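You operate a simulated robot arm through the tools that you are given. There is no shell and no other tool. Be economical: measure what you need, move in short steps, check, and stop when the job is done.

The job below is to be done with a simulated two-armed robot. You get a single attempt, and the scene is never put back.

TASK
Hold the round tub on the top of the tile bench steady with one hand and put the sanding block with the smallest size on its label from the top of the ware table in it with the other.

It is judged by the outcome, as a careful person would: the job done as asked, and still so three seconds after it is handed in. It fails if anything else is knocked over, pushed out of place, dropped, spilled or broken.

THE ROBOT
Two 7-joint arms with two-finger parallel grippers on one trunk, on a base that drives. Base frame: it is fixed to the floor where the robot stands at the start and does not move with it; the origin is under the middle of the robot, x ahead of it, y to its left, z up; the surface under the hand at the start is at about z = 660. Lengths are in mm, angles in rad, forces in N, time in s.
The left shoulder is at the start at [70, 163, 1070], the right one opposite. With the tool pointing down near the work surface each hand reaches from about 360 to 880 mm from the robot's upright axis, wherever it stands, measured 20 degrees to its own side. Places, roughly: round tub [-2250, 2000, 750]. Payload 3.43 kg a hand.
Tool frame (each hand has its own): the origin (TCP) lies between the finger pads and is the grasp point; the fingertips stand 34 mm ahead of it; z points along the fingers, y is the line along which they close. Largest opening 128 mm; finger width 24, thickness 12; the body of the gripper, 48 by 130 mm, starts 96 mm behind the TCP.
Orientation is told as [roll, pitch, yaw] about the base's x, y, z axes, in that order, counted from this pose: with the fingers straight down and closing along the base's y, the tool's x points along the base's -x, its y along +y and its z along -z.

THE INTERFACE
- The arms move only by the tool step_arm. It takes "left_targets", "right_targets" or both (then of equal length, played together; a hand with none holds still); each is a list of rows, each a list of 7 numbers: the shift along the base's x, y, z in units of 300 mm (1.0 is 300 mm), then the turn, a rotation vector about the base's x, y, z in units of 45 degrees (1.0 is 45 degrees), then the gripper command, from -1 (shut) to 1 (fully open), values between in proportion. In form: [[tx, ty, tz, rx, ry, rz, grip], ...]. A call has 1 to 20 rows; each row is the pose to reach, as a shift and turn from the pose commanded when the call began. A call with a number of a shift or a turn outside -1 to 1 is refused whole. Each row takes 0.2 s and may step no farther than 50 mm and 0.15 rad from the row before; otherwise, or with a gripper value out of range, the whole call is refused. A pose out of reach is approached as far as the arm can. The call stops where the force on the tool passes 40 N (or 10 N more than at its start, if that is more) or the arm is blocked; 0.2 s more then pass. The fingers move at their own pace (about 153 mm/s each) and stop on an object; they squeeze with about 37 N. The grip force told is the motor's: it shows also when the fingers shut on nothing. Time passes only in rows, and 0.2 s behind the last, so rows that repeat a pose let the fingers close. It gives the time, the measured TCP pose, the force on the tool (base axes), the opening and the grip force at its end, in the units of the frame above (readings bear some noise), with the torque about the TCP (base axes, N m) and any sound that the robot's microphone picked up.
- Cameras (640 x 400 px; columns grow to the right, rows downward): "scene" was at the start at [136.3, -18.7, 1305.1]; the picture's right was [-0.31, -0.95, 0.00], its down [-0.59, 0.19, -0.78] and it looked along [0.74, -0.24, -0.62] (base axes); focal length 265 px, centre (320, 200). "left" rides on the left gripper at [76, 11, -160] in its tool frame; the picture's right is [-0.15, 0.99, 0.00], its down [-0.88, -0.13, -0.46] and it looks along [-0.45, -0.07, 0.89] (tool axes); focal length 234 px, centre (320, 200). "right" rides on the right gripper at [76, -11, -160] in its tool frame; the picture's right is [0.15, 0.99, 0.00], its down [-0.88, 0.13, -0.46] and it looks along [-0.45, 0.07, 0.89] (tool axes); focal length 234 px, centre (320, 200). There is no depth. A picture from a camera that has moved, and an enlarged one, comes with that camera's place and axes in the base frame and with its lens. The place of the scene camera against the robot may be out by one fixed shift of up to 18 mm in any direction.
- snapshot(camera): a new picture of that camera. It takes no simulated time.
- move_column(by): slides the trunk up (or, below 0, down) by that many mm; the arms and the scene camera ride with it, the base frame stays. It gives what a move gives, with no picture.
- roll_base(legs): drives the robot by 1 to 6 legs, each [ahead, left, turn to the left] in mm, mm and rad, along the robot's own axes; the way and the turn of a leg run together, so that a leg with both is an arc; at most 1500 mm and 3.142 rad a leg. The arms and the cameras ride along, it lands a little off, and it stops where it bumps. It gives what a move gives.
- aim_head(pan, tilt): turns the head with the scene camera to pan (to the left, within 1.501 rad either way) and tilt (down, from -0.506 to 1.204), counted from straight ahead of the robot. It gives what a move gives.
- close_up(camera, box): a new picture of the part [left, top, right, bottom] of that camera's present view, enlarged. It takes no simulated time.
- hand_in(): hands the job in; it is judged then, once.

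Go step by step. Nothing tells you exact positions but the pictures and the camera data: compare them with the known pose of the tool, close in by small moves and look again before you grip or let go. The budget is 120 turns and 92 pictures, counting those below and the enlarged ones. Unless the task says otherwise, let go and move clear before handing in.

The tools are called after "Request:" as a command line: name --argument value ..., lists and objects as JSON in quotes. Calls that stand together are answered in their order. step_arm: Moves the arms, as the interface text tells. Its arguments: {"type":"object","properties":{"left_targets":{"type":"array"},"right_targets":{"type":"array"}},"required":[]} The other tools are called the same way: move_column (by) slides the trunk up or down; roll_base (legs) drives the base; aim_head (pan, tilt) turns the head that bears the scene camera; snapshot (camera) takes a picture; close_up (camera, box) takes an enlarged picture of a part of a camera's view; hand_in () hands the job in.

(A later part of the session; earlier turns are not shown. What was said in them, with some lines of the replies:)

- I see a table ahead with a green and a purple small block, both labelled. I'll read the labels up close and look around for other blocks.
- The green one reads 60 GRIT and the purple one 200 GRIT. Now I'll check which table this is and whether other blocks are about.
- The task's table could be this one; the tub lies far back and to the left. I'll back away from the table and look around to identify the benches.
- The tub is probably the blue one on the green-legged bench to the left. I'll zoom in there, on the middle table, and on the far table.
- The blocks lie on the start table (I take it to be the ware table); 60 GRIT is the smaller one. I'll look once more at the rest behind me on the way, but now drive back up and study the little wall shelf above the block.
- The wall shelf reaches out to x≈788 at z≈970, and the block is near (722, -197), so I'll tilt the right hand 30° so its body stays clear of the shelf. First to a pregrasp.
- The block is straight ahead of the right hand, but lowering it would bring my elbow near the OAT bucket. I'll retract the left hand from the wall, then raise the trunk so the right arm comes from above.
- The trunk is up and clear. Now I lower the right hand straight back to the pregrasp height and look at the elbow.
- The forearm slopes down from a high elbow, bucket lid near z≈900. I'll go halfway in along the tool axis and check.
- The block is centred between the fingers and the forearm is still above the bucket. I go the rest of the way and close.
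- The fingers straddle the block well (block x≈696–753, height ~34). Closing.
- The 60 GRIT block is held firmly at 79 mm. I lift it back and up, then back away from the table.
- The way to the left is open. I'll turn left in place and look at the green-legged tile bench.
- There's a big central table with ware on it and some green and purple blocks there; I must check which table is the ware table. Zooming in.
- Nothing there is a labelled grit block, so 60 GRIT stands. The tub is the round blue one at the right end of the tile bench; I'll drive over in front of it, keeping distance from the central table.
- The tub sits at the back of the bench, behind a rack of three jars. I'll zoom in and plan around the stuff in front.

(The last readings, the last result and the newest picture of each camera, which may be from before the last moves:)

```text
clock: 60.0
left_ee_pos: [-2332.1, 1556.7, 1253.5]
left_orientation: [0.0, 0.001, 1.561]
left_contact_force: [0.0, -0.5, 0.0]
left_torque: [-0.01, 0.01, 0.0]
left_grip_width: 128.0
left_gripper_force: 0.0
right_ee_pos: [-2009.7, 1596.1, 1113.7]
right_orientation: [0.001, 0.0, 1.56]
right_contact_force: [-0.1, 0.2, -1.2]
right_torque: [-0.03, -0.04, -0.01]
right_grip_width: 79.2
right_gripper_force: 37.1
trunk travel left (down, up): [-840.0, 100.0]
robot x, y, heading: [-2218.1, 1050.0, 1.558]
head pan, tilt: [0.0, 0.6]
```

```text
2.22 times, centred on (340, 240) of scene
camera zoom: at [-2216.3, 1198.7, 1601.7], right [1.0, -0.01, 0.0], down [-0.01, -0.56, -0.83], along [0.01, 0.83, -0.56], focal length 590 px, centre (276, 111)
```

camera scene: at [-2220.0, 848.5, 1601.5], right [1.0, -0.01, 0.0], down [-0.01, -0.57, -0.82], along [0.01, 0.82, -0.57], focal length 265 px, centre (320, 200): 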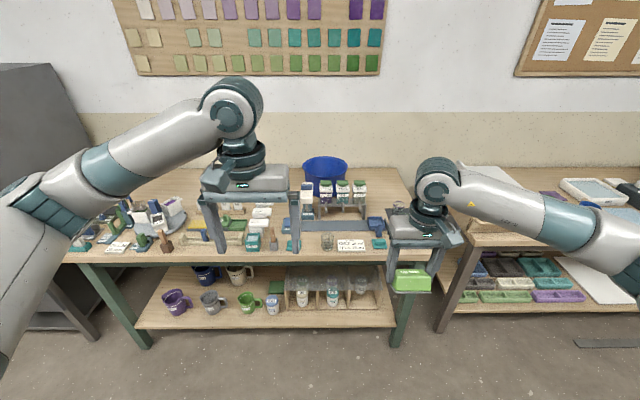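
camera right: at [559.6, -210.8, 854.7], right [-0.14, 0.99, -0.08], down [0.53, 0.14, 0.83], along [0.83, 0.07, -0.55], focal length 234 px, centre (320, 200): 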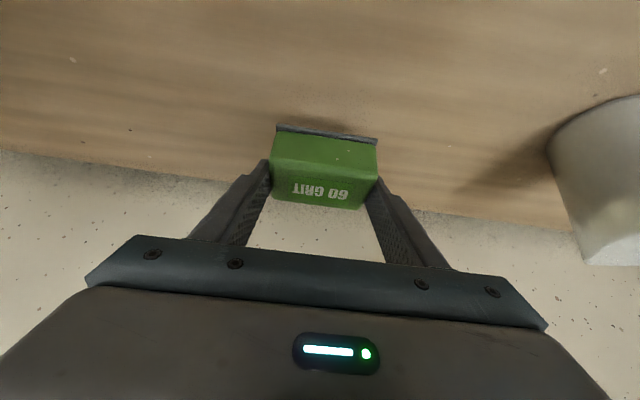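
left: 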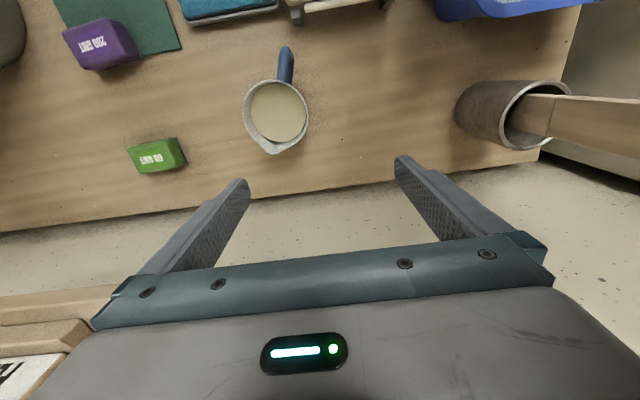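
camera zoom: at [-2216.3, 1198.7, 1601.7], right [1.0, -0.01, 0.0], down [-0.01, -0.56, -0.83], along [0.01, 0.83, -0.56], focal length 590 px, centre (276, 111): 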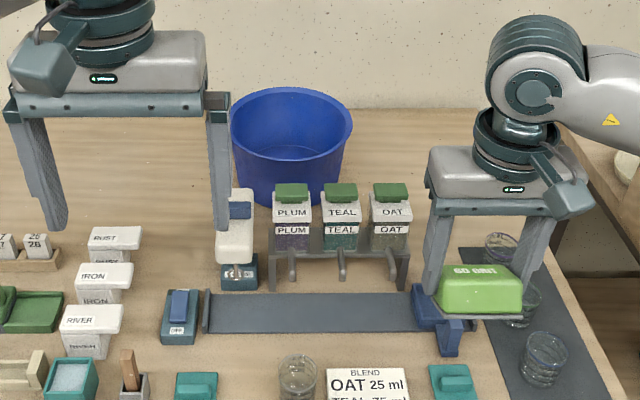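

Triangulating: bench top z≈745, tub centre ≈(-2173, 2220), rim radius ≈130 at z≈880, jar rack in front (y≈1890–1990, top ≈945). I'll drive in closer with the hands still high.

Request:
roll_base --legs '[[255, 0, 0.01]]'

Request:
aim_head --pan 0.0 --tilt 0.75

Request:
snapshot --camera "scene"

Request:
snapshot --camera "left"

Request:
snapshot --camera "right"

```text
clock: 61.8
left_ee_pos: [-2337.4, 1810.7, 1255.1]
left_orientation: [0.0, 0.001, 1.572]
left_contact_force: [-0.2, -0.3, 0.2]
left_torque: [0.01, 0.0, 0.03]
left_grip_width: 128.0
left_gripper_force: 0.0
right_ee_pos: [-2013.4, 1854.5, 1114.2]
right_orientation: [0.001, -0.002, 1.569]
right_contact_force: [0.4, 0.2, -0.4]
right_torque: [-0.01, 0.0, 0.0]
right_grip_width: 78.9
right_gripper_force: 37.5
trunk travel left (down, up): [-840.0, 100.0]
robot x, y, heading: [-2222.6, 1309.4, 1.567]
head pan, tilt: [0.0, 0.6]
```

```text
clock: 62.5
left_ee_pos: [-2335.1, 1812.5, 1253.1]
left_orientation: [0.0, 0.0, 1.572]
left_contact_force: [-0.8, 0.2, -0.5]
left_torque: [0.0, 0.02, 0.02]
left_grip_width: 128.2
left_gripper_force: 0.1
right_ee_pos: [-2012.4, 1855.2, 1112.7]
right_orientation: [0.0, 0.002, 1.573]
right_contact_force: [0.0, 0.8, -0.7]
right_torque: [0.02, -0.02, -0.01]
right_grip_width: 78.9
right_gripper_force: 36.9
trunk travel left (down, up): [-840.0, 100.0]
robot x, y, heading: [-2218.3, 1308.1, 1.571]
head pan, tilt: [0.0, 0.75]
```

```text
57 pictures are left
camera scene: at [-2216.2, 1450.6, 1588.6], right [1.0, 0.0, 0.0], down [0.0, -0.68, -0.73], along [0.0, 0.73, -0.68], focal length 265 px, centre (320, 200)
```

scene: 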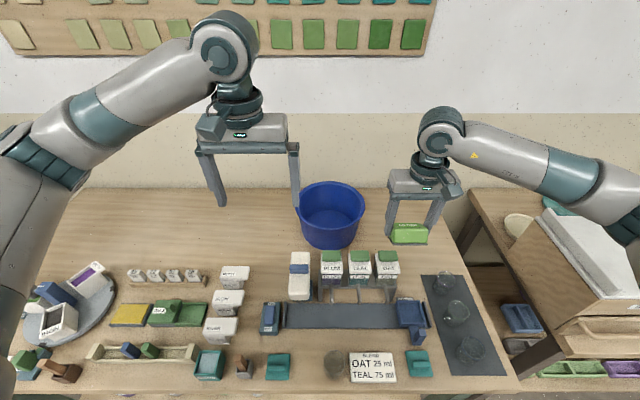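

```text
56 pictures are left
camera left: at [-2346.4, 1736.6, 1412.4], right [-0.99, 0.15, 0.0], down [0.13, 0.88, 0.45], along [0.07, 0.45, -0.89], focal length 234 px, centre (320, 200)
```

left: 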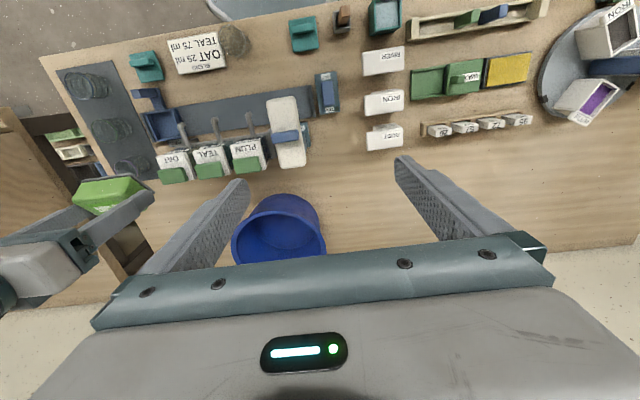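

```text
55 pictures are left
camera right: at [-2002.4, 1779.4, 1273.3], right [-0.99, -0.15, 0.0], down [-0.13, 0.88, 0.45], along [-0.07, 0.45, -0.89], focal length 234 px, centre (320, 200)
```

right: 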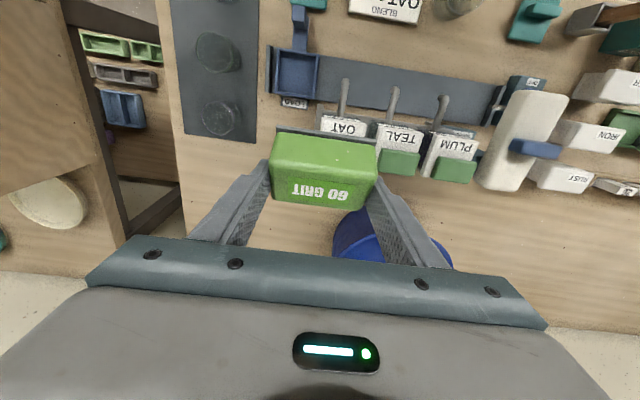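

The tub is seen between the hands. I'll pull the left hand back a bit so its camera shows the whole tub, to measure it well.

Request:
step_arm --left_targets '[[0.1, -0.12, 0, 0, 0, 0, 1], [0.2, -0.25, 0, 0, 0, 0, 1], [0.3, -0.38, 0, 0, 0, 0, 1], [0.3, -0.5, 0, 0, 0, 0, 1]]'

Request:
snapshot --camera "left"

Request:
close_up --camera "left" --box '[200, 80, 440, 230]'

```text
clock: 63.5
left_ee_pos: [-2246.3, 1659.8, 1251.2]
left_orientation: [-0.001, 0.0, 1.57]
left_contact_force: [0.2, 0.1, 1.2]
left_torque: [0.01, 0.0, 0.0]
left_grip_width: 128.0
left_gripper_force: 0.1
right_ee_pos: [-2013.3, 1855.2, 1113.2]
right_orientation: [0.001, -0.003, 1.572]
right_contact_force: [0.9, 0.9, -0.9]
right_torque: [0.05, -0.01, 0.02]
right_grip_width: 78.7
right_gripper_force: 36.9
trunk travel left (down, up): [-840.0, 100.0]
robot x, y, heading: [-2220.4, 1310.7, 1.57]
head pan, tilt: [0.0, 0.75]
```

```text
54 pictures are left
camera left: at [-2256.0, 1584.3, 1412.5], right [-0.99, 0.15, 0.0], down [0.13, 0.88, 0.46], along [0.07, 0.45, -0.89], focal length 234 px, centre (320, 200)
```

left: 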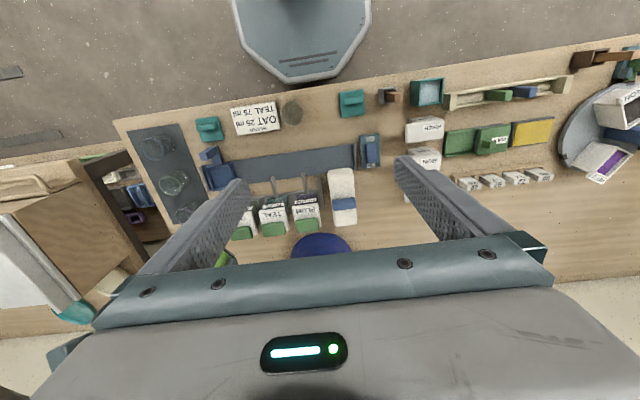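

```text
2.67 times, centred on (320, 155) of left
camera zoom: at [-2256.0, 1584.3, 1412.5], right [-0.99, 0.15, 0.0], down [0.13, 0.88, 0.46], along [0.07, 0.45, -0.89], focal length 624 px, centre (320, 320)
```

zoom: 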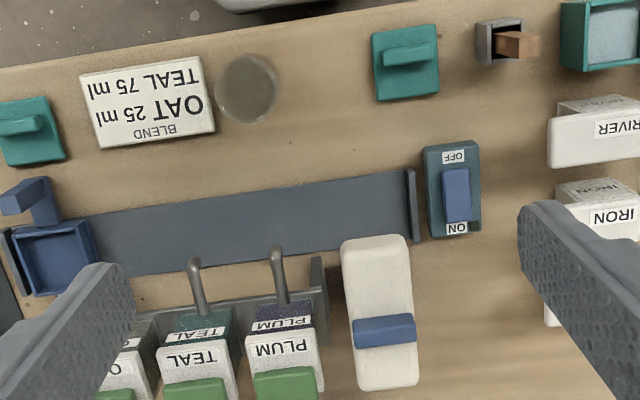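

I need the hand further forward instead. I'll move it over toward the tub, staying high.

Request:
step_arm --left_targets '[[0, 0.15, 0, 0, 0, 0, 1], [0, 0.3, 0, 0, 0, 0, 1], [0, 0.45, 0, 0, 0, 0, 1], [0, 0.6, 0, 0, 0, 0, 1], [0, 0.75, 0, 0, 0, 0, 1], [0, 0.9, 0, 0, 0, 0, 1], [0, 1.0, 0, 0, 0, 0, 1]]'

Request:
step_arm --left_targets '[[0, 0.15, 0, 0, 0, 0, 1], [0, 0.3, 0, 0, 0, 0, 1], [0, 0.4, 0, 0, 0, 0, 1]]'

Request:
snapshot --camera "left"

```text
clock: 65.1
left_ee_pos: [-2247.3, 1963.5, 1252.6]
left_orientation: [0.002, 0.002, 1.571]
left_contact_force: [0.9, -0.7, -0.1]
left_torque: [-0.01, 0.02, -0.01]
left_grip_width: 128.0
left_gripper_force: 0.0
right_ee_pos: [-2012.8, 1855.6, 1113.3]
right_orientation: [-0.001, 0.002, 1.571]
right_contact_force: [0.1, 0.5, -0.3]
right_torque: [-0.01, 0.01, 0.0]
right_grip_width: 79.0
right_gripper_force: 37.0
trunk travel left (down, up): [-840.0, 100.0]
robot x, y, heading: [-2220.0, 1305.0, 1.576]
head pan, tilt: [0.0, 0.75]
```

```text
clock: 65.9
left_ee_pos: [-2245.5, 2081.3, 1253.0]
left_orientation: [0.004, 0.0, 1.568]
left_contact_force: [0.8, 0.8, 0.6]
left_torque: [-0.05, -0.02, 0.04]
left_grip_width: 128.0
left_gripper_force: 0.2
right_ee_pos: [-2011.5, 1854.9, 1114.1]
right_orientation: [0.001, -0.001, 1.571]
right_contact_force: [0.2, 1.2, -0.9]
right_torque: [0.03, 0.02, -0.04]
right_grip_width: 79.1
right_gripper_force: 37.3
trunk travel left (down, up): [-840.0, 100.0]
robot x, y, heading: [-2220.4, 1307.5, 1.575]
head pan, tilt: [0.0, 0.75]
```

```text
52 pictures are left
camera left: at [-2255.8, 2005.0, 1412.3], right [-0.99, 0.15, 0.0], down [0.13, 0.88, 0.46], along [0.07, 0.45, -0.89], focal length 234 px, centre (320, 200)
```

left: 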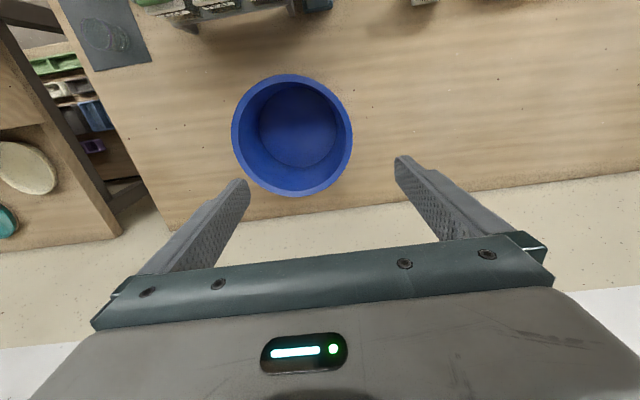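

From the left camera the tub is at about (-2178, 2100), rim z≈895, radius ≈130. I'll check that against the scene camera.

Request:
close_up --camera "scene" --box '[230, 150, 430, 310]'

Request:
snapshot --camera "scene"

```text
2.50 times, centred on (330, 230) of scene
camera zoom: at [-2214.9, 1449.1, 1588.7], right [1.0, 0.0, 0.0], down [0.0, -0.68, -0.73], along [0.0, 0.73, -0.68], focal length 664 px, centre (295, 125)
```

zoom: 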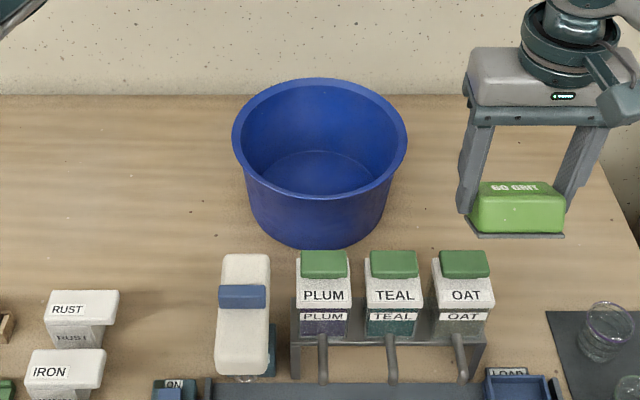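

```text
50 pictures are left
camera scene: at [-2214.9, 1449.1, 1588.7], right [1.0, 0.0, 0.0], down [0.0, -0.68, -0.73], along [0.0, 0.73, -0.68], focal length 265 px, centre (320, 200)
```

scene: 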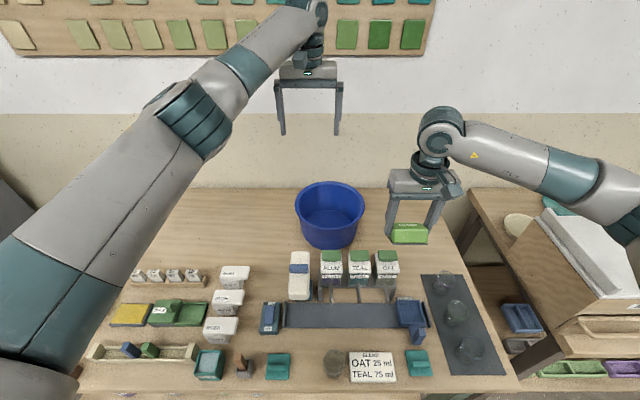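

Combining both cameras gives a consistent fix: bench top z≈850, tub centre ≈(-2187, 2086), rim z≈970, radius ≈115. I'll bring the left hand above the left rim, leaning slightly with the flared wall, fingers partly open.

Request:
step_arm --left_targets '[[-0.1, 0.01, 0, 0, -0.1, 0, 0.1], [-0.188, 0.015, -0.05, 0, -0.2, 0, 0.1], [-0.188, 0.015, -0.2, 0, -0.255, 0, 0.1], [-0.188, 0.015, -0.35, 0, -0.255, 0, 0.1], [-0.188, 0.015, -0.5, 0, -0.255, 0, 0.1]]'

Request:
snapshot --camera "left"

Request:
close_up --camera "scene" --box '[230, 130, 430, 290]'

```text
clock: 67.1
left_ee_pos: [-2304.0, 2086.6, 1101.1]
left_orientation: [-0.202, -0.001, 1.571]
left_contact_force: [0.3, -0.4, 0.3]
left_torque: [0.0, -0.02, 0.01]
left_grip_width: 70.4
left_gripper_force: 0.0
right_ee_pos: [-2012.9, 1856.3, 1112.9]
right_orientation: [0.0, 0.0, 1.571]
right_contact_force: [-0.9, -0.8, -0.3]
right_torque: [0.03, 0.0, 0.0]
right_grip_width: 79.2
right_gripper_force: 36.7
trunk travel left (down, up): [-840.0, 100.0]
robot x, y, heading: [-2222.9, 1310.3, 1.573]
head pan, tilt: [0.0, 0.75]
```

```text
49 pictures are left
camera left: at [-2345.5, 2011.2, 1256.4], right [-0.97, 0.15, -0.2], down [0.04, 0.88, 0.47], along [0.24, 0.45, -0.86], focal length 234 px, centre (320, 200)
```

left: 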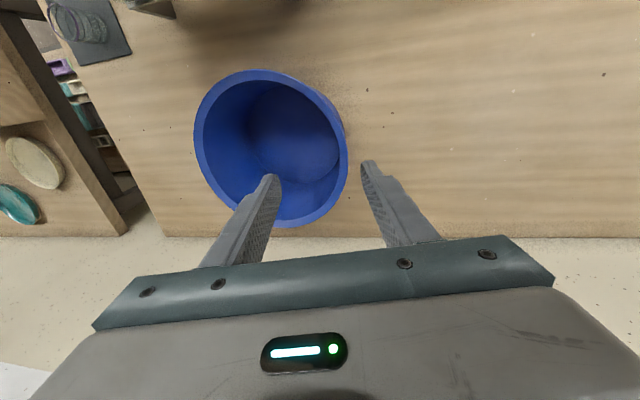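

```text
2.50 times, centred on (330, 210) of scene
camera zoom: at [-2216.7, 1450.4, 1588.7], right [1.0, 0.0, 0.0], down [0.0, -0.68, -0.73], along [0.0, 0.73, -0.68], focal length 664 px, centre (295, 175)
```

zoom: 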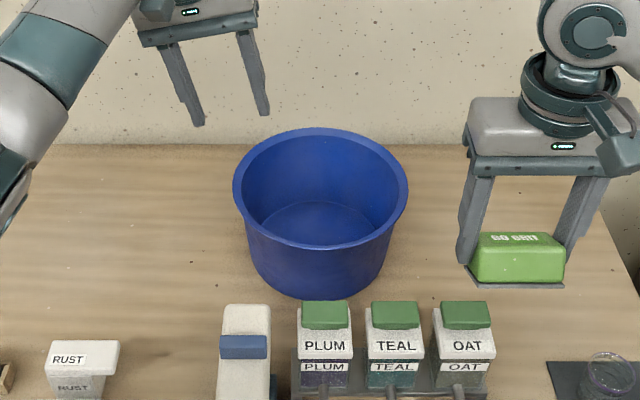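

The fingers hang over the left rim (rim ≈x -2308 by this camera). I'll lower until the tips are just above the rim and check.

Request:
step_arm --left_targets '[[-0.01, 0.02, -0.14, 0, 0, 0, 0.1], [-0.015, 0.03, -0.28, 0, 0, 0, 0.1]]'

Request:
snapshot --camera "left"

Request:
close_up --camera "scene" --box '[230, 130, 430, 290]'

```text
clock: 67.7
left_ee_pos: [-2306.2, 2097.2, 1017.6]
left_orientation: [-0.201, 0.0, 1.571]
left_contact_force: [0.3, 0.4, -0.1]
left_torque: [0.0, -0.01, 0.0]
left_grip_width: 70.5
left_gripper_force: 0.1
right_ee_pos: [-2012.9, 1855.7, 1113.0]
right_orientation: [-0.002, 0.0, 1.568]
right_contact_force: [0.6, -0.7, -1.1]
right_torque: [-0.02, -0.01, 0.04]
right_grip_width: 78.9
right_gripper_force: 37.3
trunk travel left (down, up): [-840.0, 100.0]
robot x, y, heading: [-2221.5, 1308.6, 1.571]
head pan, tilt: [0.0, 0.75]
```

```text
47 pictures are left
camera left: at [-2348.2, 2021.2, 1172.2], right [-0.97, 0.15, -0.2], down [0.04, 0.88, 0.47], along [0.24, 0.45, -0.86], focal length 234 px, centre (320, 200)
```

left: 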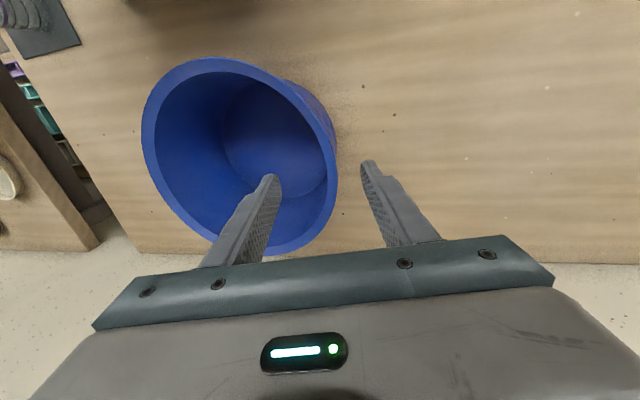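

```text
2.50 times, centred on (330, 210) of scene
camera zoom: at [-2216.0, 1450.9, 1588.6], right [1.0, 0.0, 0.0], down [0.0, -0.68, -0.73], along [0.0, 0.73, -0.68], focal length 664 px, centre (295, 175)
```

zoom: 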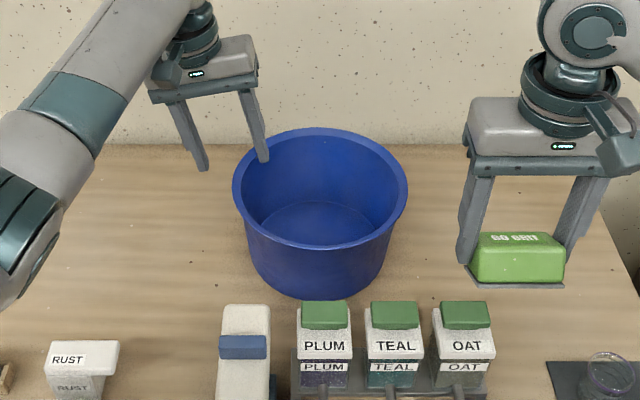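

Comparing the two left views puts the rim nearer z≈920, centre ≈(-2183, 2105), r≈121. I'll go down another 60 mm and look.

Request:
step_arm --left_targets '[[0.005, 0.02, -0.1, 0, 0, 0, 0.1], [0.005, 0.025, -0.2, 0, 0, 0, 0.1]]'

Request:
snapshot --camera "left"

Request:
close_up --camera "scene" --box '[230, 130, 430, 290]'

```text
clock: 68.3
left_ee_pos: [-2305.1, 2103.6, 958.0]
left_orientation: [-0.201, -0.001, 1.571]
left_contact_force: [-0.3, -0.3, 0.0]
left_torque: [0.01, -0.02, -0.03]
left_grip_width: 70.6
left_gripper_force: 0.1
right_ee_pos: [-2012.5, 1857.4, 1112.2]
right_orientation: [-0.001, 0.001, 1.568]
right_contact_force: [0.3, 0.7, -1.4]
right_torque: [0.0, 0.01, -0.01]
right_grip_width: 78.8
right_gripper_force: 37.2
trunk travel left (down, up): [-840.0, 100.0]
robot x, y, heading: [-2224.2, 1310.8, 1.57]
head pan, tilt: [0.0, 0.75]
```

```text
45 pictures are left
camera left: at [-2347.4, 2027.5, 1113.0], right [-0.97, 0.15, -0.2], down [0.04, 0.88, 0.47], along [0.24, 0.45, -0.86], focal length 234 px, centre (320, 200)
```

left: 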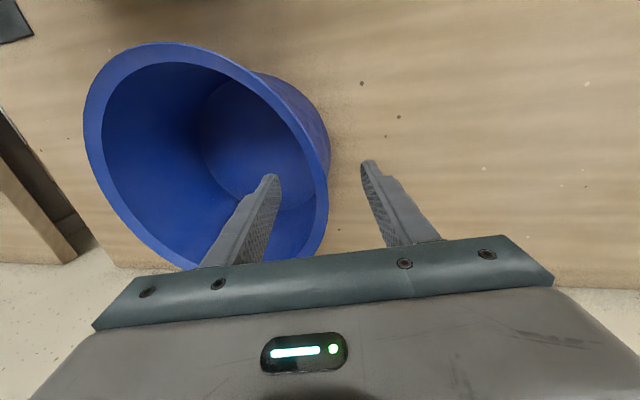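

```text
2.50 times, centred on (330, 210) of scene
camera zoom: at [-2215.9, 1450.6, 1588.6], right [1.0, 0.0, 0.0], down [0.0, -0.68, -0.73], along [0.0, 0.73, -0.68], focal length 664 px, centre (295, 175)
```

zoom: 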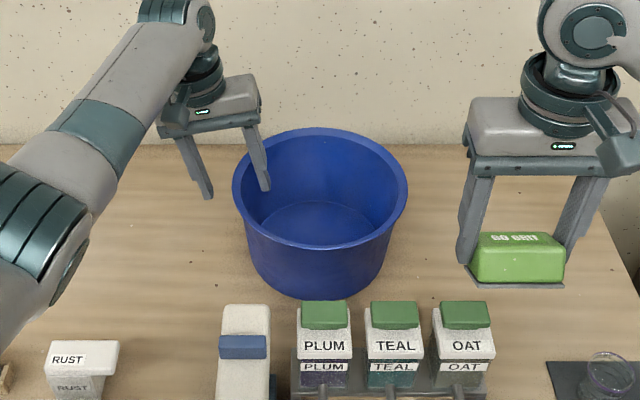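

Rim z≈917 and it sits midway between the fingers. Lowering 46 mm so it lies at the grasp point, then closing gently.

Request:
step_arm --left_targets '[[0.005, 0, -0.08, 0, 0, 0, 0.1], [0.012, 0, -0.153, 0, 0, 0, 0.1]]'

Request:
snapshot --camera "left"

Request:
close_up --camera "scene" --box '[260, 150, 380, 270]'

```text
clock: 68.9
left_ee_pos: [-2301.4, 2103.0, 910.7]
left_orientation: [-0.199, 0.001, 1.568]
left_contact_force: [-0.5, -0.2, -0.2]
left_torque: [-0.01, -0.01, 0.0]
left_grip_width: 70.6
left_gripper_force: 0.1
right_ee_pos: [-2013.2, 1856.9, 1113.9]
right_orientation: [0.0, 0.0, 1.569]
right_contact_force: [-0.8, 0.0, -0.7]
right_torque: [-0.04, 0.02, 0.0]
right_grip_width: 79.1
right_gripper_force: 37.1
trunk travel left (down, up): [-840.0, 100.0]
robot x, y, heading: [-2220.5, 1310.4, 1.567]
head pan, tilt: [0.0, 0.75]
```

```text
43 pictures are left
camera left: at [-2343.5, 2027.0, 1066.4], right [-0.97, 0.15, -0.2], down [0.04, 0.88, 0.47], along [0.24, 0.45, -0.86], focal length 234 px, centre (320, 200)
```

left: 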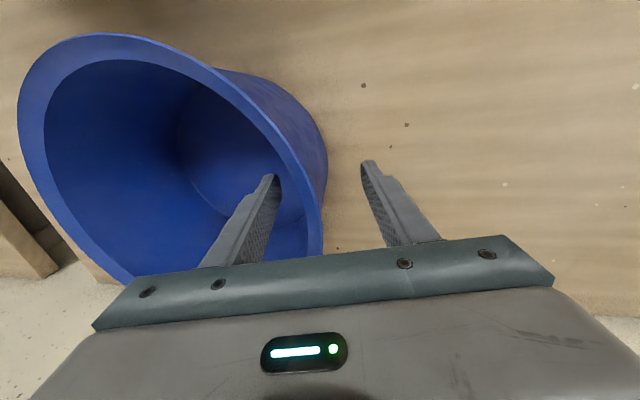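

```text
3.33 times, centred on (320, 210) of scene
camera zoom: at [-2215.5, 1450.3, 1588.6], right [1.0, 0.0, 0.0], down [0.0, -0.68, -0.73], along [0.0, 0.73, -0.68], focal length 885 px, centre (320, 167)
```

zoom: 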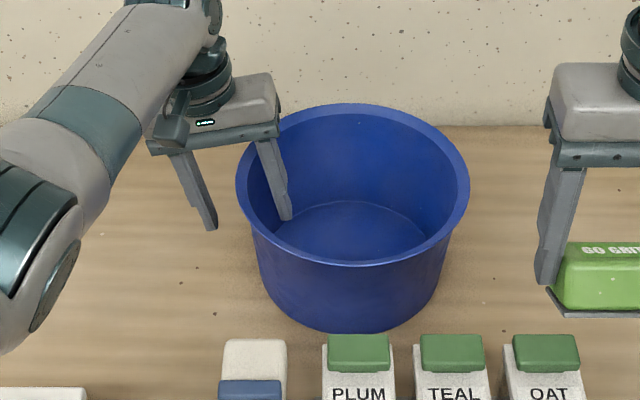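

The wall stands midway between the fingers. Closing on it.

Request:
step_arm --left_targets '[[0, 0, 0, 0, 0, 0, -0.4], [0, 0, 0, 0, 0, 0, -0.7], [0, 0, 0, 0, 0, 0, -0.85], [0, 0, 0, 0, 0, 0, -1], [0, 0, 0, 0, 0, 0, -1]]'

Request:
snapshot --camera "left"

```text
clock: 70.1
left_ee_pos: [-2303.5, 2102.4, 911.6]
left_orientation: [-0.198, 0.002, 1.572]
left_contact_force: [-0.3, -1.2, 0.5]
left_torque: [0.02, 0.66, 0.0]
left_grip_width: 5.1
left_gripper_force: 37.0
right_ee_pos: [-2012.7, 1855.9, 1113.4]
right_orientation: [0.001, 0.0, 1.57]
right_contact_force: [0.1, 0.0, -1.3]
right_torque: [0.03, -0.02, 0.02]
right_grip_width: 79.1
right_gripper_force: 36.9
trunk travel left (down, up): [-840.0, 100.0]
robot x, y, heading: [-2217.2, 1310.5, 1.57]
head pan, tilt: [0.0, 0.75]
```

```text
41 pictures are left
camera left: at [-2344.3, 2026.8, 1066.5], right [-0.97, 0.15, -0.2], down [0.04, 0.88, 0.47], along [0.24, 0.45, -0.86], focal length 234 px, centre (320, 200)
```

left: 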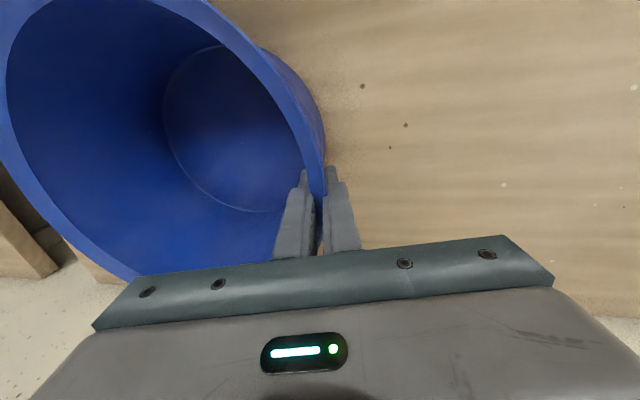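

The rim is held at 5 mm, but the tub looks a bit differently placed than before; checking from the scene camera.

Request:
close_up --camera "scene" --box '[260, 150, 380, 270]'

```text
3.33 times, centred on (320, 210) of scene
camera zoom: at [-2216.1, 1449.9, 1588.6], right [1.0, 0.0, 0.0], down [0.0, -0.68, -0.73], along [0.0, 0.73, -0.68], focal length 885 px, centre (320, 167)
```

zoom: 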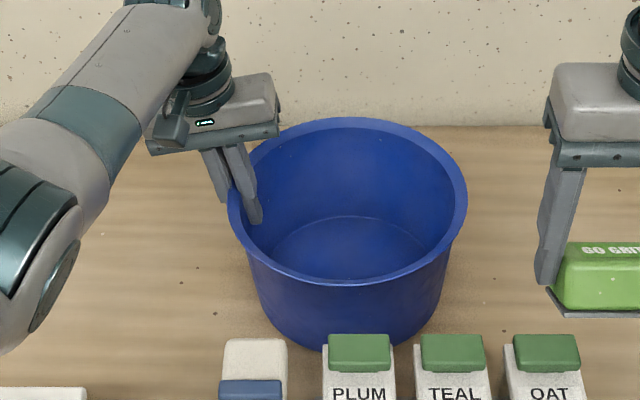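

The tub slid about 25 mm toward me as the pads lined up with the wall, and now stands upright, held; jars untouched. Next I bring the right hand over it, tilting 30° again so the block is level.

Request:
step_arm --right_targets '[[-0.1, 0.1, 0, 0.13, 0, 0, -1], [-0.2, 0.2, 0, 0.27, 0, 0, -1], [-0.3, 0.3, 0, 0.4, 0, 0, -1], [-0.4, 0.4, 0, 0.54, 0, 0, -1], [-0.49, 0.5, 0, 0.667, 0, 0, -1], [-0.49, 0.64, 0, 0.667, 0, 0, -1], [-0.49, 0.78, 0, 0.667, 0, 0, -1]]'

Request:
snapshot --camera "right"

Request:
snapshot --camera "scene"

```text
clock: 71.7
left_ee_pos: [-2302.1, 2103.2, 912.0]
left_orientation: [-0.201, 0.001, 1.571]
left_contact_force: [0.6, 0.6, -3.1]
left_torque: [0.15, 0.5, -0.02]
left_grip_width: 5.4
left_gripper_force: 36.6
right_ee_pos: [-2162.0, 2092.3, 1114.5]
right_orientation: [0.0, -0.525, 1.571]
right_contact_force: [-0.1, 0.2, -0.6]
right_torque: [-0.01, 0.0, 0.01]
right_grip_width: 78.8
right_gripper_force: 37.5
trunk travel left (down, up): [-840.0, 100.0]
robot x, y, heading: [-2218.2, 1308.9, 1.571]
head pan, tilt: [0.0, 0.75]
```

```text
39 pictures are left
camera right: at [-2150.2, 1945.5, 1214.3], right [-0.99, -0.13, -0.07], down [-0.13, 0.53, 0.84], along [-0.07, 0.84, -0.55], focal length 234 px, centre (320, 200)
```

right: 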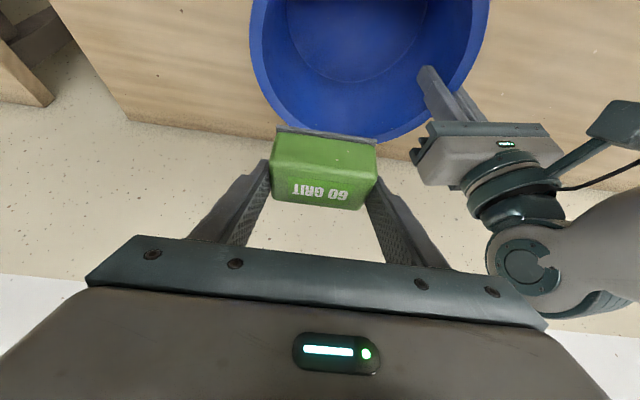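

```text
38 pictures are left
camera scene: at [-2217.2, 1451.0, 1588.5], right [1.0, 0.0, 0.0], down [0.0, -0.68, -0.73], along [0.0, 0.73, -0.68], focal length 265 px, centre (320, 200)
```

scene: 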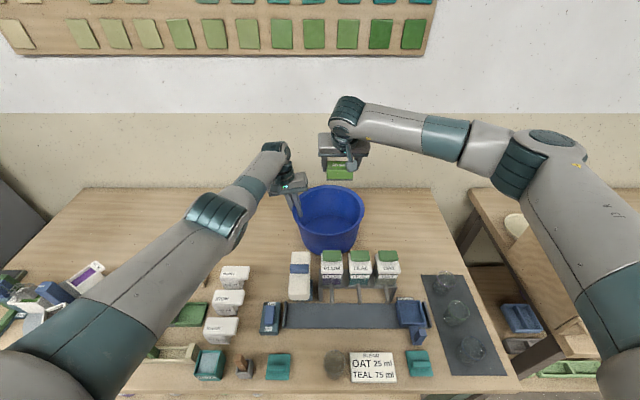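

Tub centre by this camera ≈(-2185, 2090); jar lids reach z≈976 back to y≈1880, so the hand stays clear behind them. Lowering partway, slightly left and back.

Request:
step_arm --right_targets '[[-0.02, -0.02, -0.14, 0, 0, 0, -1], [-0.03, -0.03, -0.28, 0, 0, 0, -1], [-0.03, -0.03, -0.42, 0, 0, 0, -1], [-0.03, -0.03, -0.53, 0, 0, 0, -1]]'

Request:
snapshot --camera "right"

Request:
close_up --camera "scene" --box '[240, 120, 420, 290]'

```text
clock: 72.7
left_ee_pos: [-2303.0, 2103.7, 912.0]
left_orientation: [-0.2, 0.002, 1.571]
left_contact_force: [0.4, 0.2, -4.0]
left_torque: [0.14, 0.58, -0.01]
left_grip_width: 5.3
left_gripper_force: 37.6
right_ee_pos: [-2169.7, 2082.2, 953.4]
right_orientation: [-0.001, -0.524, 1.569]
right_contact_force: [0.3, -0.1, -0.5]
right_torque: [-0.01, -0.01, 0.02]
right_grip_width: 79.0
right_gripper_force: 37.1
trunk travel left (down, up): [-840.0, 100.0]
robot x, y, heading: [-2220.8, 1306.6, 1.571]
head pan, tilt: [0.0, 0.75]
```

```text
37 pictures are left
camera right: at [-2158.4, 1935.0, 1054.9], right [-0.99, -0.13, -0.07], down [-0.13, 0.53, 0.83], along [-0.07, 0.84, -0.55], focal length 234 px, centre (320, 200)
```

right: 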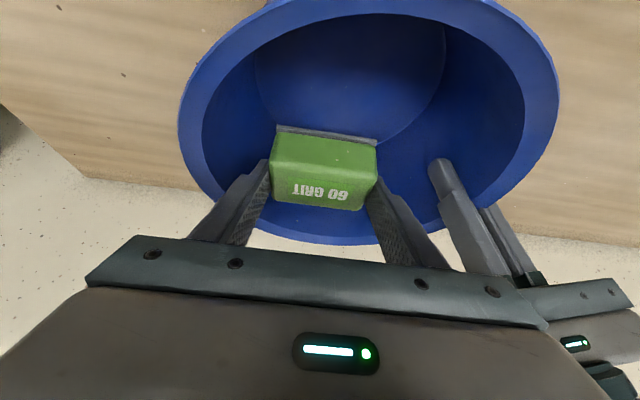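

```text
2.35 times, centred on (330, 205) of scene
camera zoom: at [-2216.3, 1450.7, 1588.6], right [1.0, 0.0, 0.0], down [0.0, -0.68, -0.73], along [0.0, 0.73, -0.68], focal length 624 px, centre (296, 188)
```

zoom: 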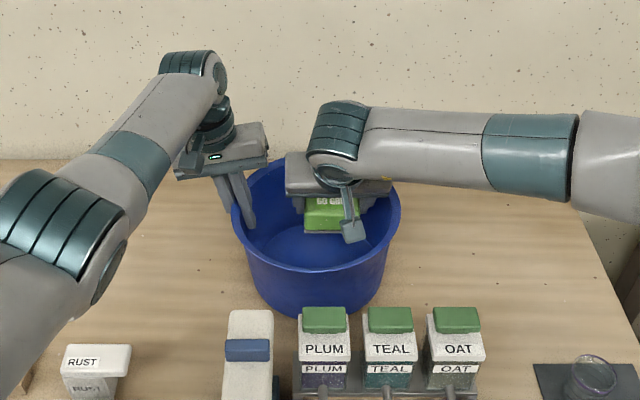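

Block is over the tub interior with clearance on both sides. Lowering it inside to TCP≈875, edging a bit away from the left hand.

Request:
step_arm --right_targets '[[0.03, 0.01, -0.13, 0, 0, 0, -1], [0.03, 0.01, -0.26, 0, 0, 0, -1]]'

Request:
snapshot --camera "right"

Request:
close_up --camera "scene" --box '[240, 120, 420, 290]'

```text
clock: 73.3
left_ee_pos: [-2302.3, 2103.1, 912.5]
left_orientation: [-0.2, -0.001, 1.572]
left_contact_force: [0.0, 3.4, -5.5]
left_torque: [0.62, 1.32, 0.34]
left_grip_width: 5.4
left_gripper_force: 37.2
right_ee_pos: [-2160.0, 2083.3, 877.7]
right_orientation: [0.002, -0.523, 1.569]
right_contact_force: [0.9, -2.6, 3.6]
right_torque: [-0.16, -0.2, -0.01]
right_grip_width: 79.1
right_gripper_force: 37.1
trunk travel left (down, up): [-840.0, 100.0]
robot x, y, heading: [-2220.7, 1308.3, 1.568]
head pan, tilt: [0.0, 0.75]
```

```text
35 pictures are left
camera right: at [-2149.3, 1937.7, 978.1], right [-0.99, -0.13, -0.07], down [-0.13, 0.53, 0.84], along [-0.07, 0.84, -0.54], focal length 234 px, centre (320, 200)
```

right: 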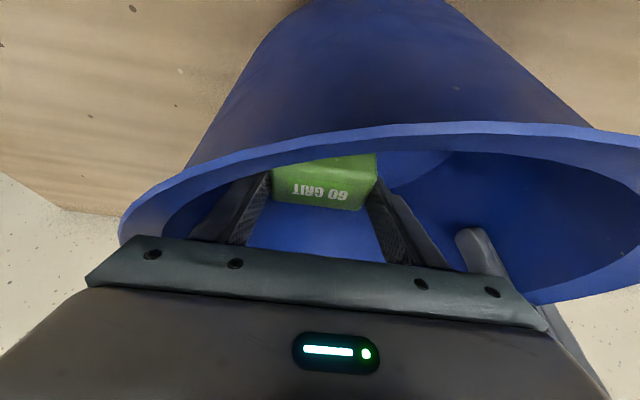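

```text
2.35 times, centred on (330, 205) of scene
camera zoom: at [-2216.5, 1450.2, 1588.7], right [1.0, 0.0, 0.0], down [0.0, -0.68, -0.73], along [0.0, 0.73, -0.68], focal length 624 px, centre (296, 188)
```

zoom: 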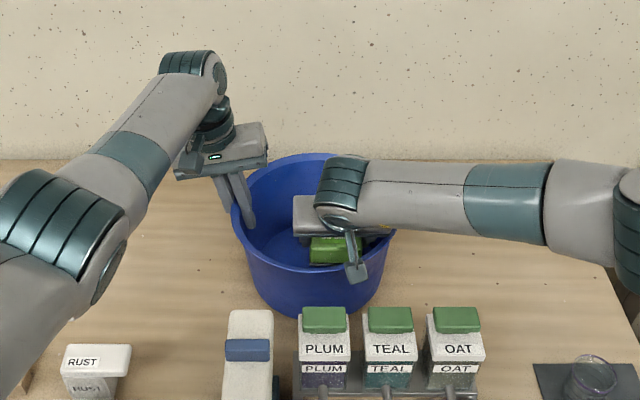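

There is a light contact force (≈4 N), probably the block meeting the floor of the tub. I'll lower a few mm more to see.

Request:
step_arm --right_targets '[[0, 0, -0.02, 0, 0, 0, -1]]'

Request:
close_up --camera "right" --box '[80, 100, 640, 400]'

```text
clock: 73.7
left_ee_pos: [-2302.4, 2101.8, 912.5]
left_orientation: [-0.197, 0.0, 1.57]
left_contact_force: [-1.9, 3.8, -8.3]
left_torque: [1.03, 2.46, 0.54]
left_grip_width: 6.9
left_gripper_force: 37.2
right_ee_pos: [-2158.1, 2083.7, 871.7]
right_orientation: [0.0, -0.527, 1.568]
right_contact_force: [4.7, -5.3, 10.8]
right_torque: [-0.46, -0.35, 0.04]
right_grip_width: 79.1
right_gripper_force: 37.3
trunk travel left (down, up): [-840.0, 100.0]
robot x, y, heading: [-2222.7, 1307.6, 1.568]
head pan, tilt: [0.0, 0.75]
```

```text
1.14 times, centred on (360, 250) of right
camera zoom: at [-2147.6, 1937.2, 972.4], right [-0.99, -0.12, -0.07], down [-0.13, 0.53, 0.84], along [-0.06, 0.84, -0.54], focal length 268 px, centre (274, 143)
```

zoom: 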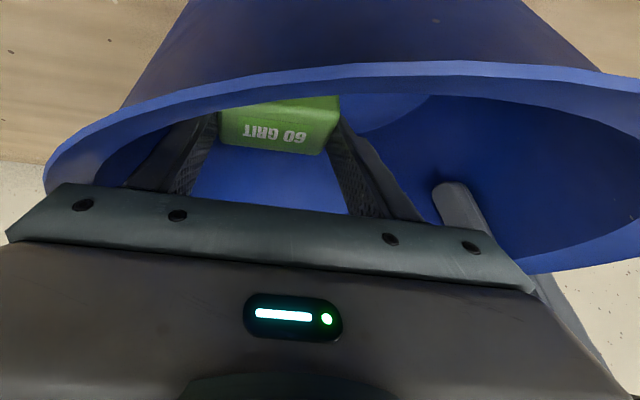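

The force direction and picture say the hand's corner is touching the tub rim, not the floor. I'll lift 12 mm to free it; the block is then only a few cm above the tub floor, so I'll open there.

Request:
step_arm --right_targets '[[-0.02, 0.01, 0.045, 0, 0, 0, -1], [-0.02, 0.01, 0.045, 0, 0, 0, -1]]'

```text
clock: 74.3
left_ee_pos: [-2301.6, 2103.3, 911.4]
left_orientation: [-0.199, 0.003, 1.57]
left_contact_force: [-0.1, -0.1, -4.4]
left_torque: [0.01, 0.59, 0.02]
left_grip_width: 5.2
left_gripper_force: 36.9
right_ee_pos: [-2165.6, 2087.9, 884.0]
right_orientation: [0.001, -0.524, 1.568]
right_contact_force: [0.2, -0.5, -1.1]
right_torque: [0.0, 0.01, 0.02]
right_grip_width: 79.2
right_gripper_force: 36.6
trunk travel left (down, up): [-840.0, 100.0]
robot x, y, heading: [-2221.6, 1306.0, 1.567]
head pan, tilt: [0.0, 0.75]
```

Free of contact. Opening the right hand partway to let the block down into the tub.

Request:
step_arm --right_targets '[[0, 0, 0, 0, 0, 0, 0.45], [0, 0, 0, 0, 0, 0, 0.45], [0, 0, 0, 0, 0, 0, 0.45]]'

Request:
snapshot --camera "right"

```text
clock: 75.1
left_ee_pos: [-2302.0, 2102.5, 912.3]
left_orientation: [-0.201, 0.003, 1.572]
left_contact_force: [0.8, 0.1, -4.3]
left_torque: [0.03, 0.63, -0.01]
left_grip_width: 5.2
left_gripper_force: 37.0
right_ee_pos: [-2166.2, 2087.7, 882.9]
right_orientation: [-0.001, -0.524, 1.57]
right_contact_force: [-0.7, 0.2, 0.2]
right_torque: [0.01, -0.05, -0.02]
right_grip_width: 92.8
right_gripper_force: 0.0
trunk travel left (down, up): [-840.0, 100.0]
robot x, y, heading: [-2219.1, 1309.4, 1.577]
head pan, tilt: [0.0, 0.75]
```

```text
32 pictures are left
camera right: at [-2155.0, 1940.9, 985.1], right [-0.99, -0.13, -0.07], down [-0.13, 0.54, 0.83], along [-0.07, 0.84, -0.55], focal length 234 px, centre (320, 200)
```

right: 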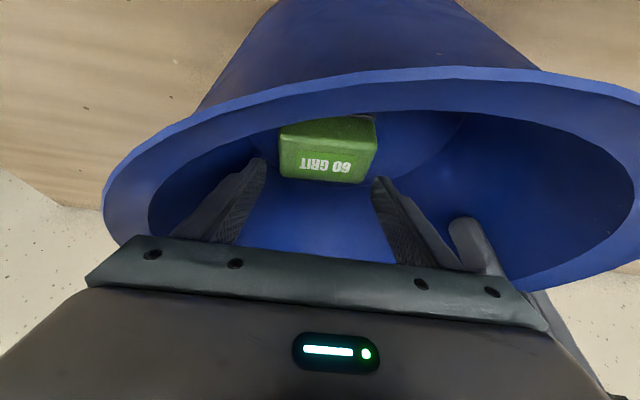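

The block has dropped flat into the tub. Now the right hand goes straight up and away.

Request:
step_arm --right_targets '[[0, 0, 0.1, 0, 0, 0, 0.45], [0, 0, 0.25, 0, 0, 0, 0.45], [0, 0, 0.4, 0, 0, 0, 0.45], [0, 0, 0.55, 0, 0, 0, 0.45], [0, 0, 0.7, 0, 0, 0, 0.45], [0.1, -0.1, 0.78, 0, 0, 0, 0.45], [0.22, -0.2, 0.8, 0, 0, 0, 0.45], [0.35, -0.28, 0.8, 0, 0, 0, 0.45], [0.48, -0.35, 0.8, 0, 0, 0, 0.45]]'

Request:
snapshot --camera "left"

Request:
close_up --camera "scene" --box '[240, 120, 420, 290]'

```text
clock: 77.1
left_ee_pos: [-2299.9, 2101.6, 911.1]
left_orientation: [-0.198, 0.003, 1.569]
left_contact_force: [0.4, 0.0, -5.9]
left_torque: [0.17, 0.73, 0.01]
left_grip_width: 5.2
left_gripper_force: 37.4
right_ee_pos: [-2019.3, 1982.2, 1125.1]
right_orientation: [0.004, -0.522, 1.568]
right_contact_force: [-0.1, 0.3, -0.4]
right_torque: [0.0, 0.02, 0.02]
right_grip_width: 93.0
right_gripper_force: 0.1
trunk travel left (down, up): [-840.0, 100.0]
robot x, y, heading: [-2220.6, 1306.3, 1.573]
head pan, tilt: [0.0, 0.75]
```

```text
31 pictures are left
camera left: at [-2342.1, 2026.1, 1066.7], right [-0.97, 0.15, -0.19], down [0.04, 0.88, 0.47], along [0.24, 0.45, -0.86], focal length 234 px, centre (320, 200)
```

left: 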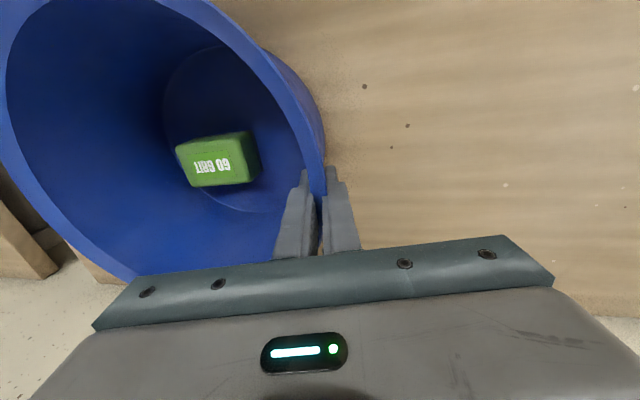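

```text
2.35 times, centred on (330, 205) of scene
camera zoom: at [-2213.2, 1449.3, 1588.6], right [1.0, 0.0, 0.0], down [0.0, -0.68, -0.73], along [0.0, 0.73, -0.68], focal length 624 px, centre (296, 188)
```

zoom: 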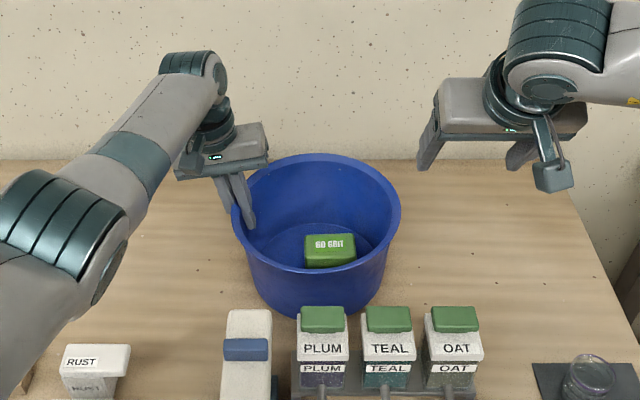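

The block lies in the tub, right hand clear. The left hand seems to carry a few newtons of the tub, so I'll ease it down slightly before letting go.

Request:
step_arm --left_targets '[[0, 0, -0.012, 0, 0, 0, -1], [0, 0, -0.012, 0, 0, 0, -1]]'

```text
clock: 77.7
left_ee_pos: [-2301.0, 2102.4, 912.0]
left_orientation: [-0.2, -0.002, 1.569]
left_contact_force: [0.2, -0.3, 13.9]
left_torque: [-0.6, 0.51, -0.03]
left_grip_width: 5.1
left_gripper_force: 36.7
right_ee_pos: [-2020.4, 1979.8, 1125.1]
right_orientation: [0.0, -0.525, 1.57]
right_contact_force: [0.0, 0.6, 0.4]
right_torque: [0.0, 0.02, -0.01]
right_grip_width: 92.7
right_gripper_force: 0.1
trunk travel left (down, up): [-840.0, 100.0]
robot x, y, heading: [-2221.3, 1306.7, 1.572]
head pan, tilt: [0.0, 0.75]
```

It now rests firmly on the bench. I ease up a hair and open slowly.

Request:
step_arm --left_targets '[[0, 0, 0.008, 0, 0, 0, -1], [0, 0, 0.008, 0, 0, 0, -0.8], [0, 0, 0.008, 0, 0, 0, -0.5], [0, 0, 0.008, 0, 0, 0, -0.2], [0, 0, 0.008, 0, 0, 0, 0]]'

Request:
snapshot --camera "left"

```text
clock: 78.9
left_ee_pos: [-2302.1, 2102.0, 911.4]
left_orientation: [-0.201, 0.001, 1.57]
left_contact_force: [-0.3, -0.4, 0.4]
left_torque: [-0.02, 0.01, 0.01]
left_grip_width: 63.9
left_gripper_force: 0.1
right_ee_pos: [-2021.1, 1982.6, 1125.9]
right_orientation: [0.001, -0.524, 1.568]
right_contact_force: [0.8, -0.2, -0.2]
right_torque: [0.0, -0.04, 0.02]
right_grip_width: 92.6
right_gripper_force: 0.1
trunk travel left (down, up): [-840.0, 100.0]
robot x, y, heading: [-2223.3, 1307.8, 1.57]
head pan, tilt: [0.0, 0.75]
```

```text
29 pictures are left
camera left: at [-2343.9, 2026.5, 1066.0], right [-0.97, 0.15, -0.2], down [0.04, 0.88, 0.47], along [0.24, 0.45, -0.86], focal length 234 px, centre (320, 200)
```

left: 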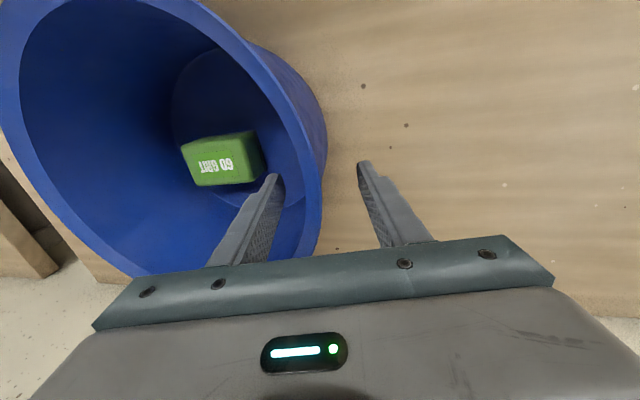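

The rim is free between the open fingers. I lift the left hand straight up and away, then take a last look.

Request:
step_arm --left_targets '[[-0.01, 0, 0.08, 0, 0, 0, 0], [-0.02, 0, 0.2, 0, 0, 0, 0], [-0.03, 0, 0.35, 0, 0, 0, 0], [-0.04, 0, 0.5, 0, 0, 0, 0], [-0.1, -0.08, 0.6, 0, 0, 0, 0], [-0.2, -0.18, 0.65, 0, 0, 0, 0], [-0.3, -0.28, 0.68, 0, 0, 0, 0]]'

Request:
snapshot --camera "scene"

Request:
close_up --camera "scene" --box '[240, 120, 420, 290]'

```text
clock: 80.5
left_ee_pos: [-2394.0, 2016.9, 1115.5]
left_orientation: [-0.2, 0.0, 1.57]
left_contact_force: [1.2, -0.2, 0.6]
left_torque: [0.0, -0.01, -0.03]
left_grip_width: 64.1
left_gripper_force: 0.3
right_ee_pos: [-2022.1, 1981.7, 1125.1]
right_orientation: [-0.002, -0.526, 1.57]
right_contact_force: [-0.5, 0.7, 0.0]
right_torque: [0.01, -0.03, -0.01]
right_grip_width: 93.2
right_gripper_force: 0.1
trunk travel left (down, up): [-840.0, 100.0]
robot x, y, heading: [-2219.0, 1310.1, 1.567]
head pan, tilt: [0.0, 0.75]
```

```text
28 pictures are left
camera scene: at [-2218.2, 1448.3, 1588.8], right [1.0, 0.0, 0.0], down [0.0, -0.68, -0.73], along [0.0, 0.73, -0.68], focal length 265 px, centre (320, 200)
```

scene: 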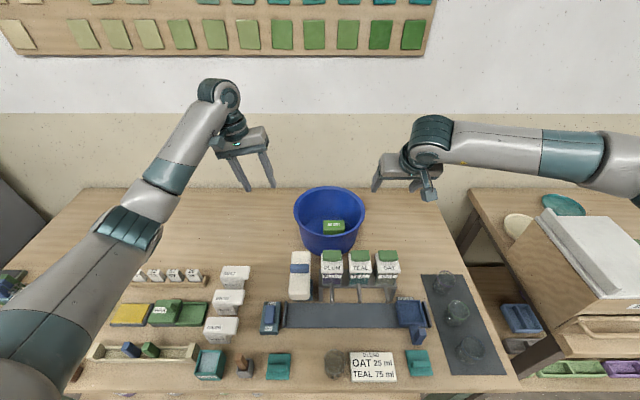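

```text
2.35 times, centred on (330, 205) of scene
camera zoom: at [-2218.2, 1448.3, 1588.8], right [1.0, 0.0, 0.0], down [0.0, -0.68, -0.73], along [0.0, 0.73, -0.68], focal length 624 px, centre (296, 188)
```

zoom: 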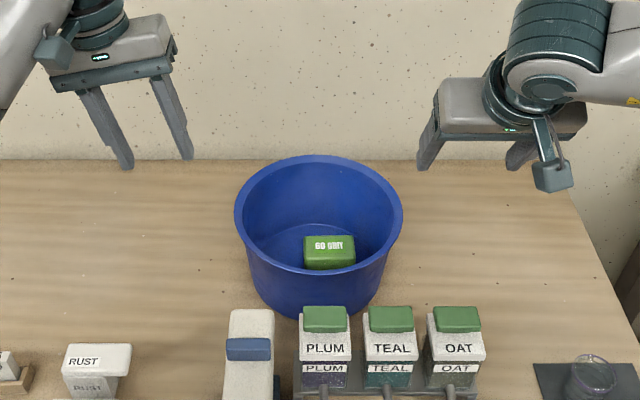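

The 60 GRIT block lies in the upright blue tub, everything around it is undisturbed and both hands are clear, so I hand in.

Request:
hand_in

```text
The job is handed in.
```

The 60 GRIT block, the smallest size I found, is in the round blue tub on the tile bench, and I've handed the job in. The left hand held the rim while the right hand put the block in.

- **Tub:** it slid about 25 mm towards me when the fingers closed on its rim, and the right hand briefly touched the rim while lowering the block. It is upright, and nothing around it looks disturbed.
- **Block:** I let go of it a few centimetres above the tub floor, and it landed flat.
- **Ware table:** no sign names it. I took it to be the table in front of the robot at the start, because its green 60 GRIT and purple 200 GRIT blocks were the only grit-labelled ones I saw.
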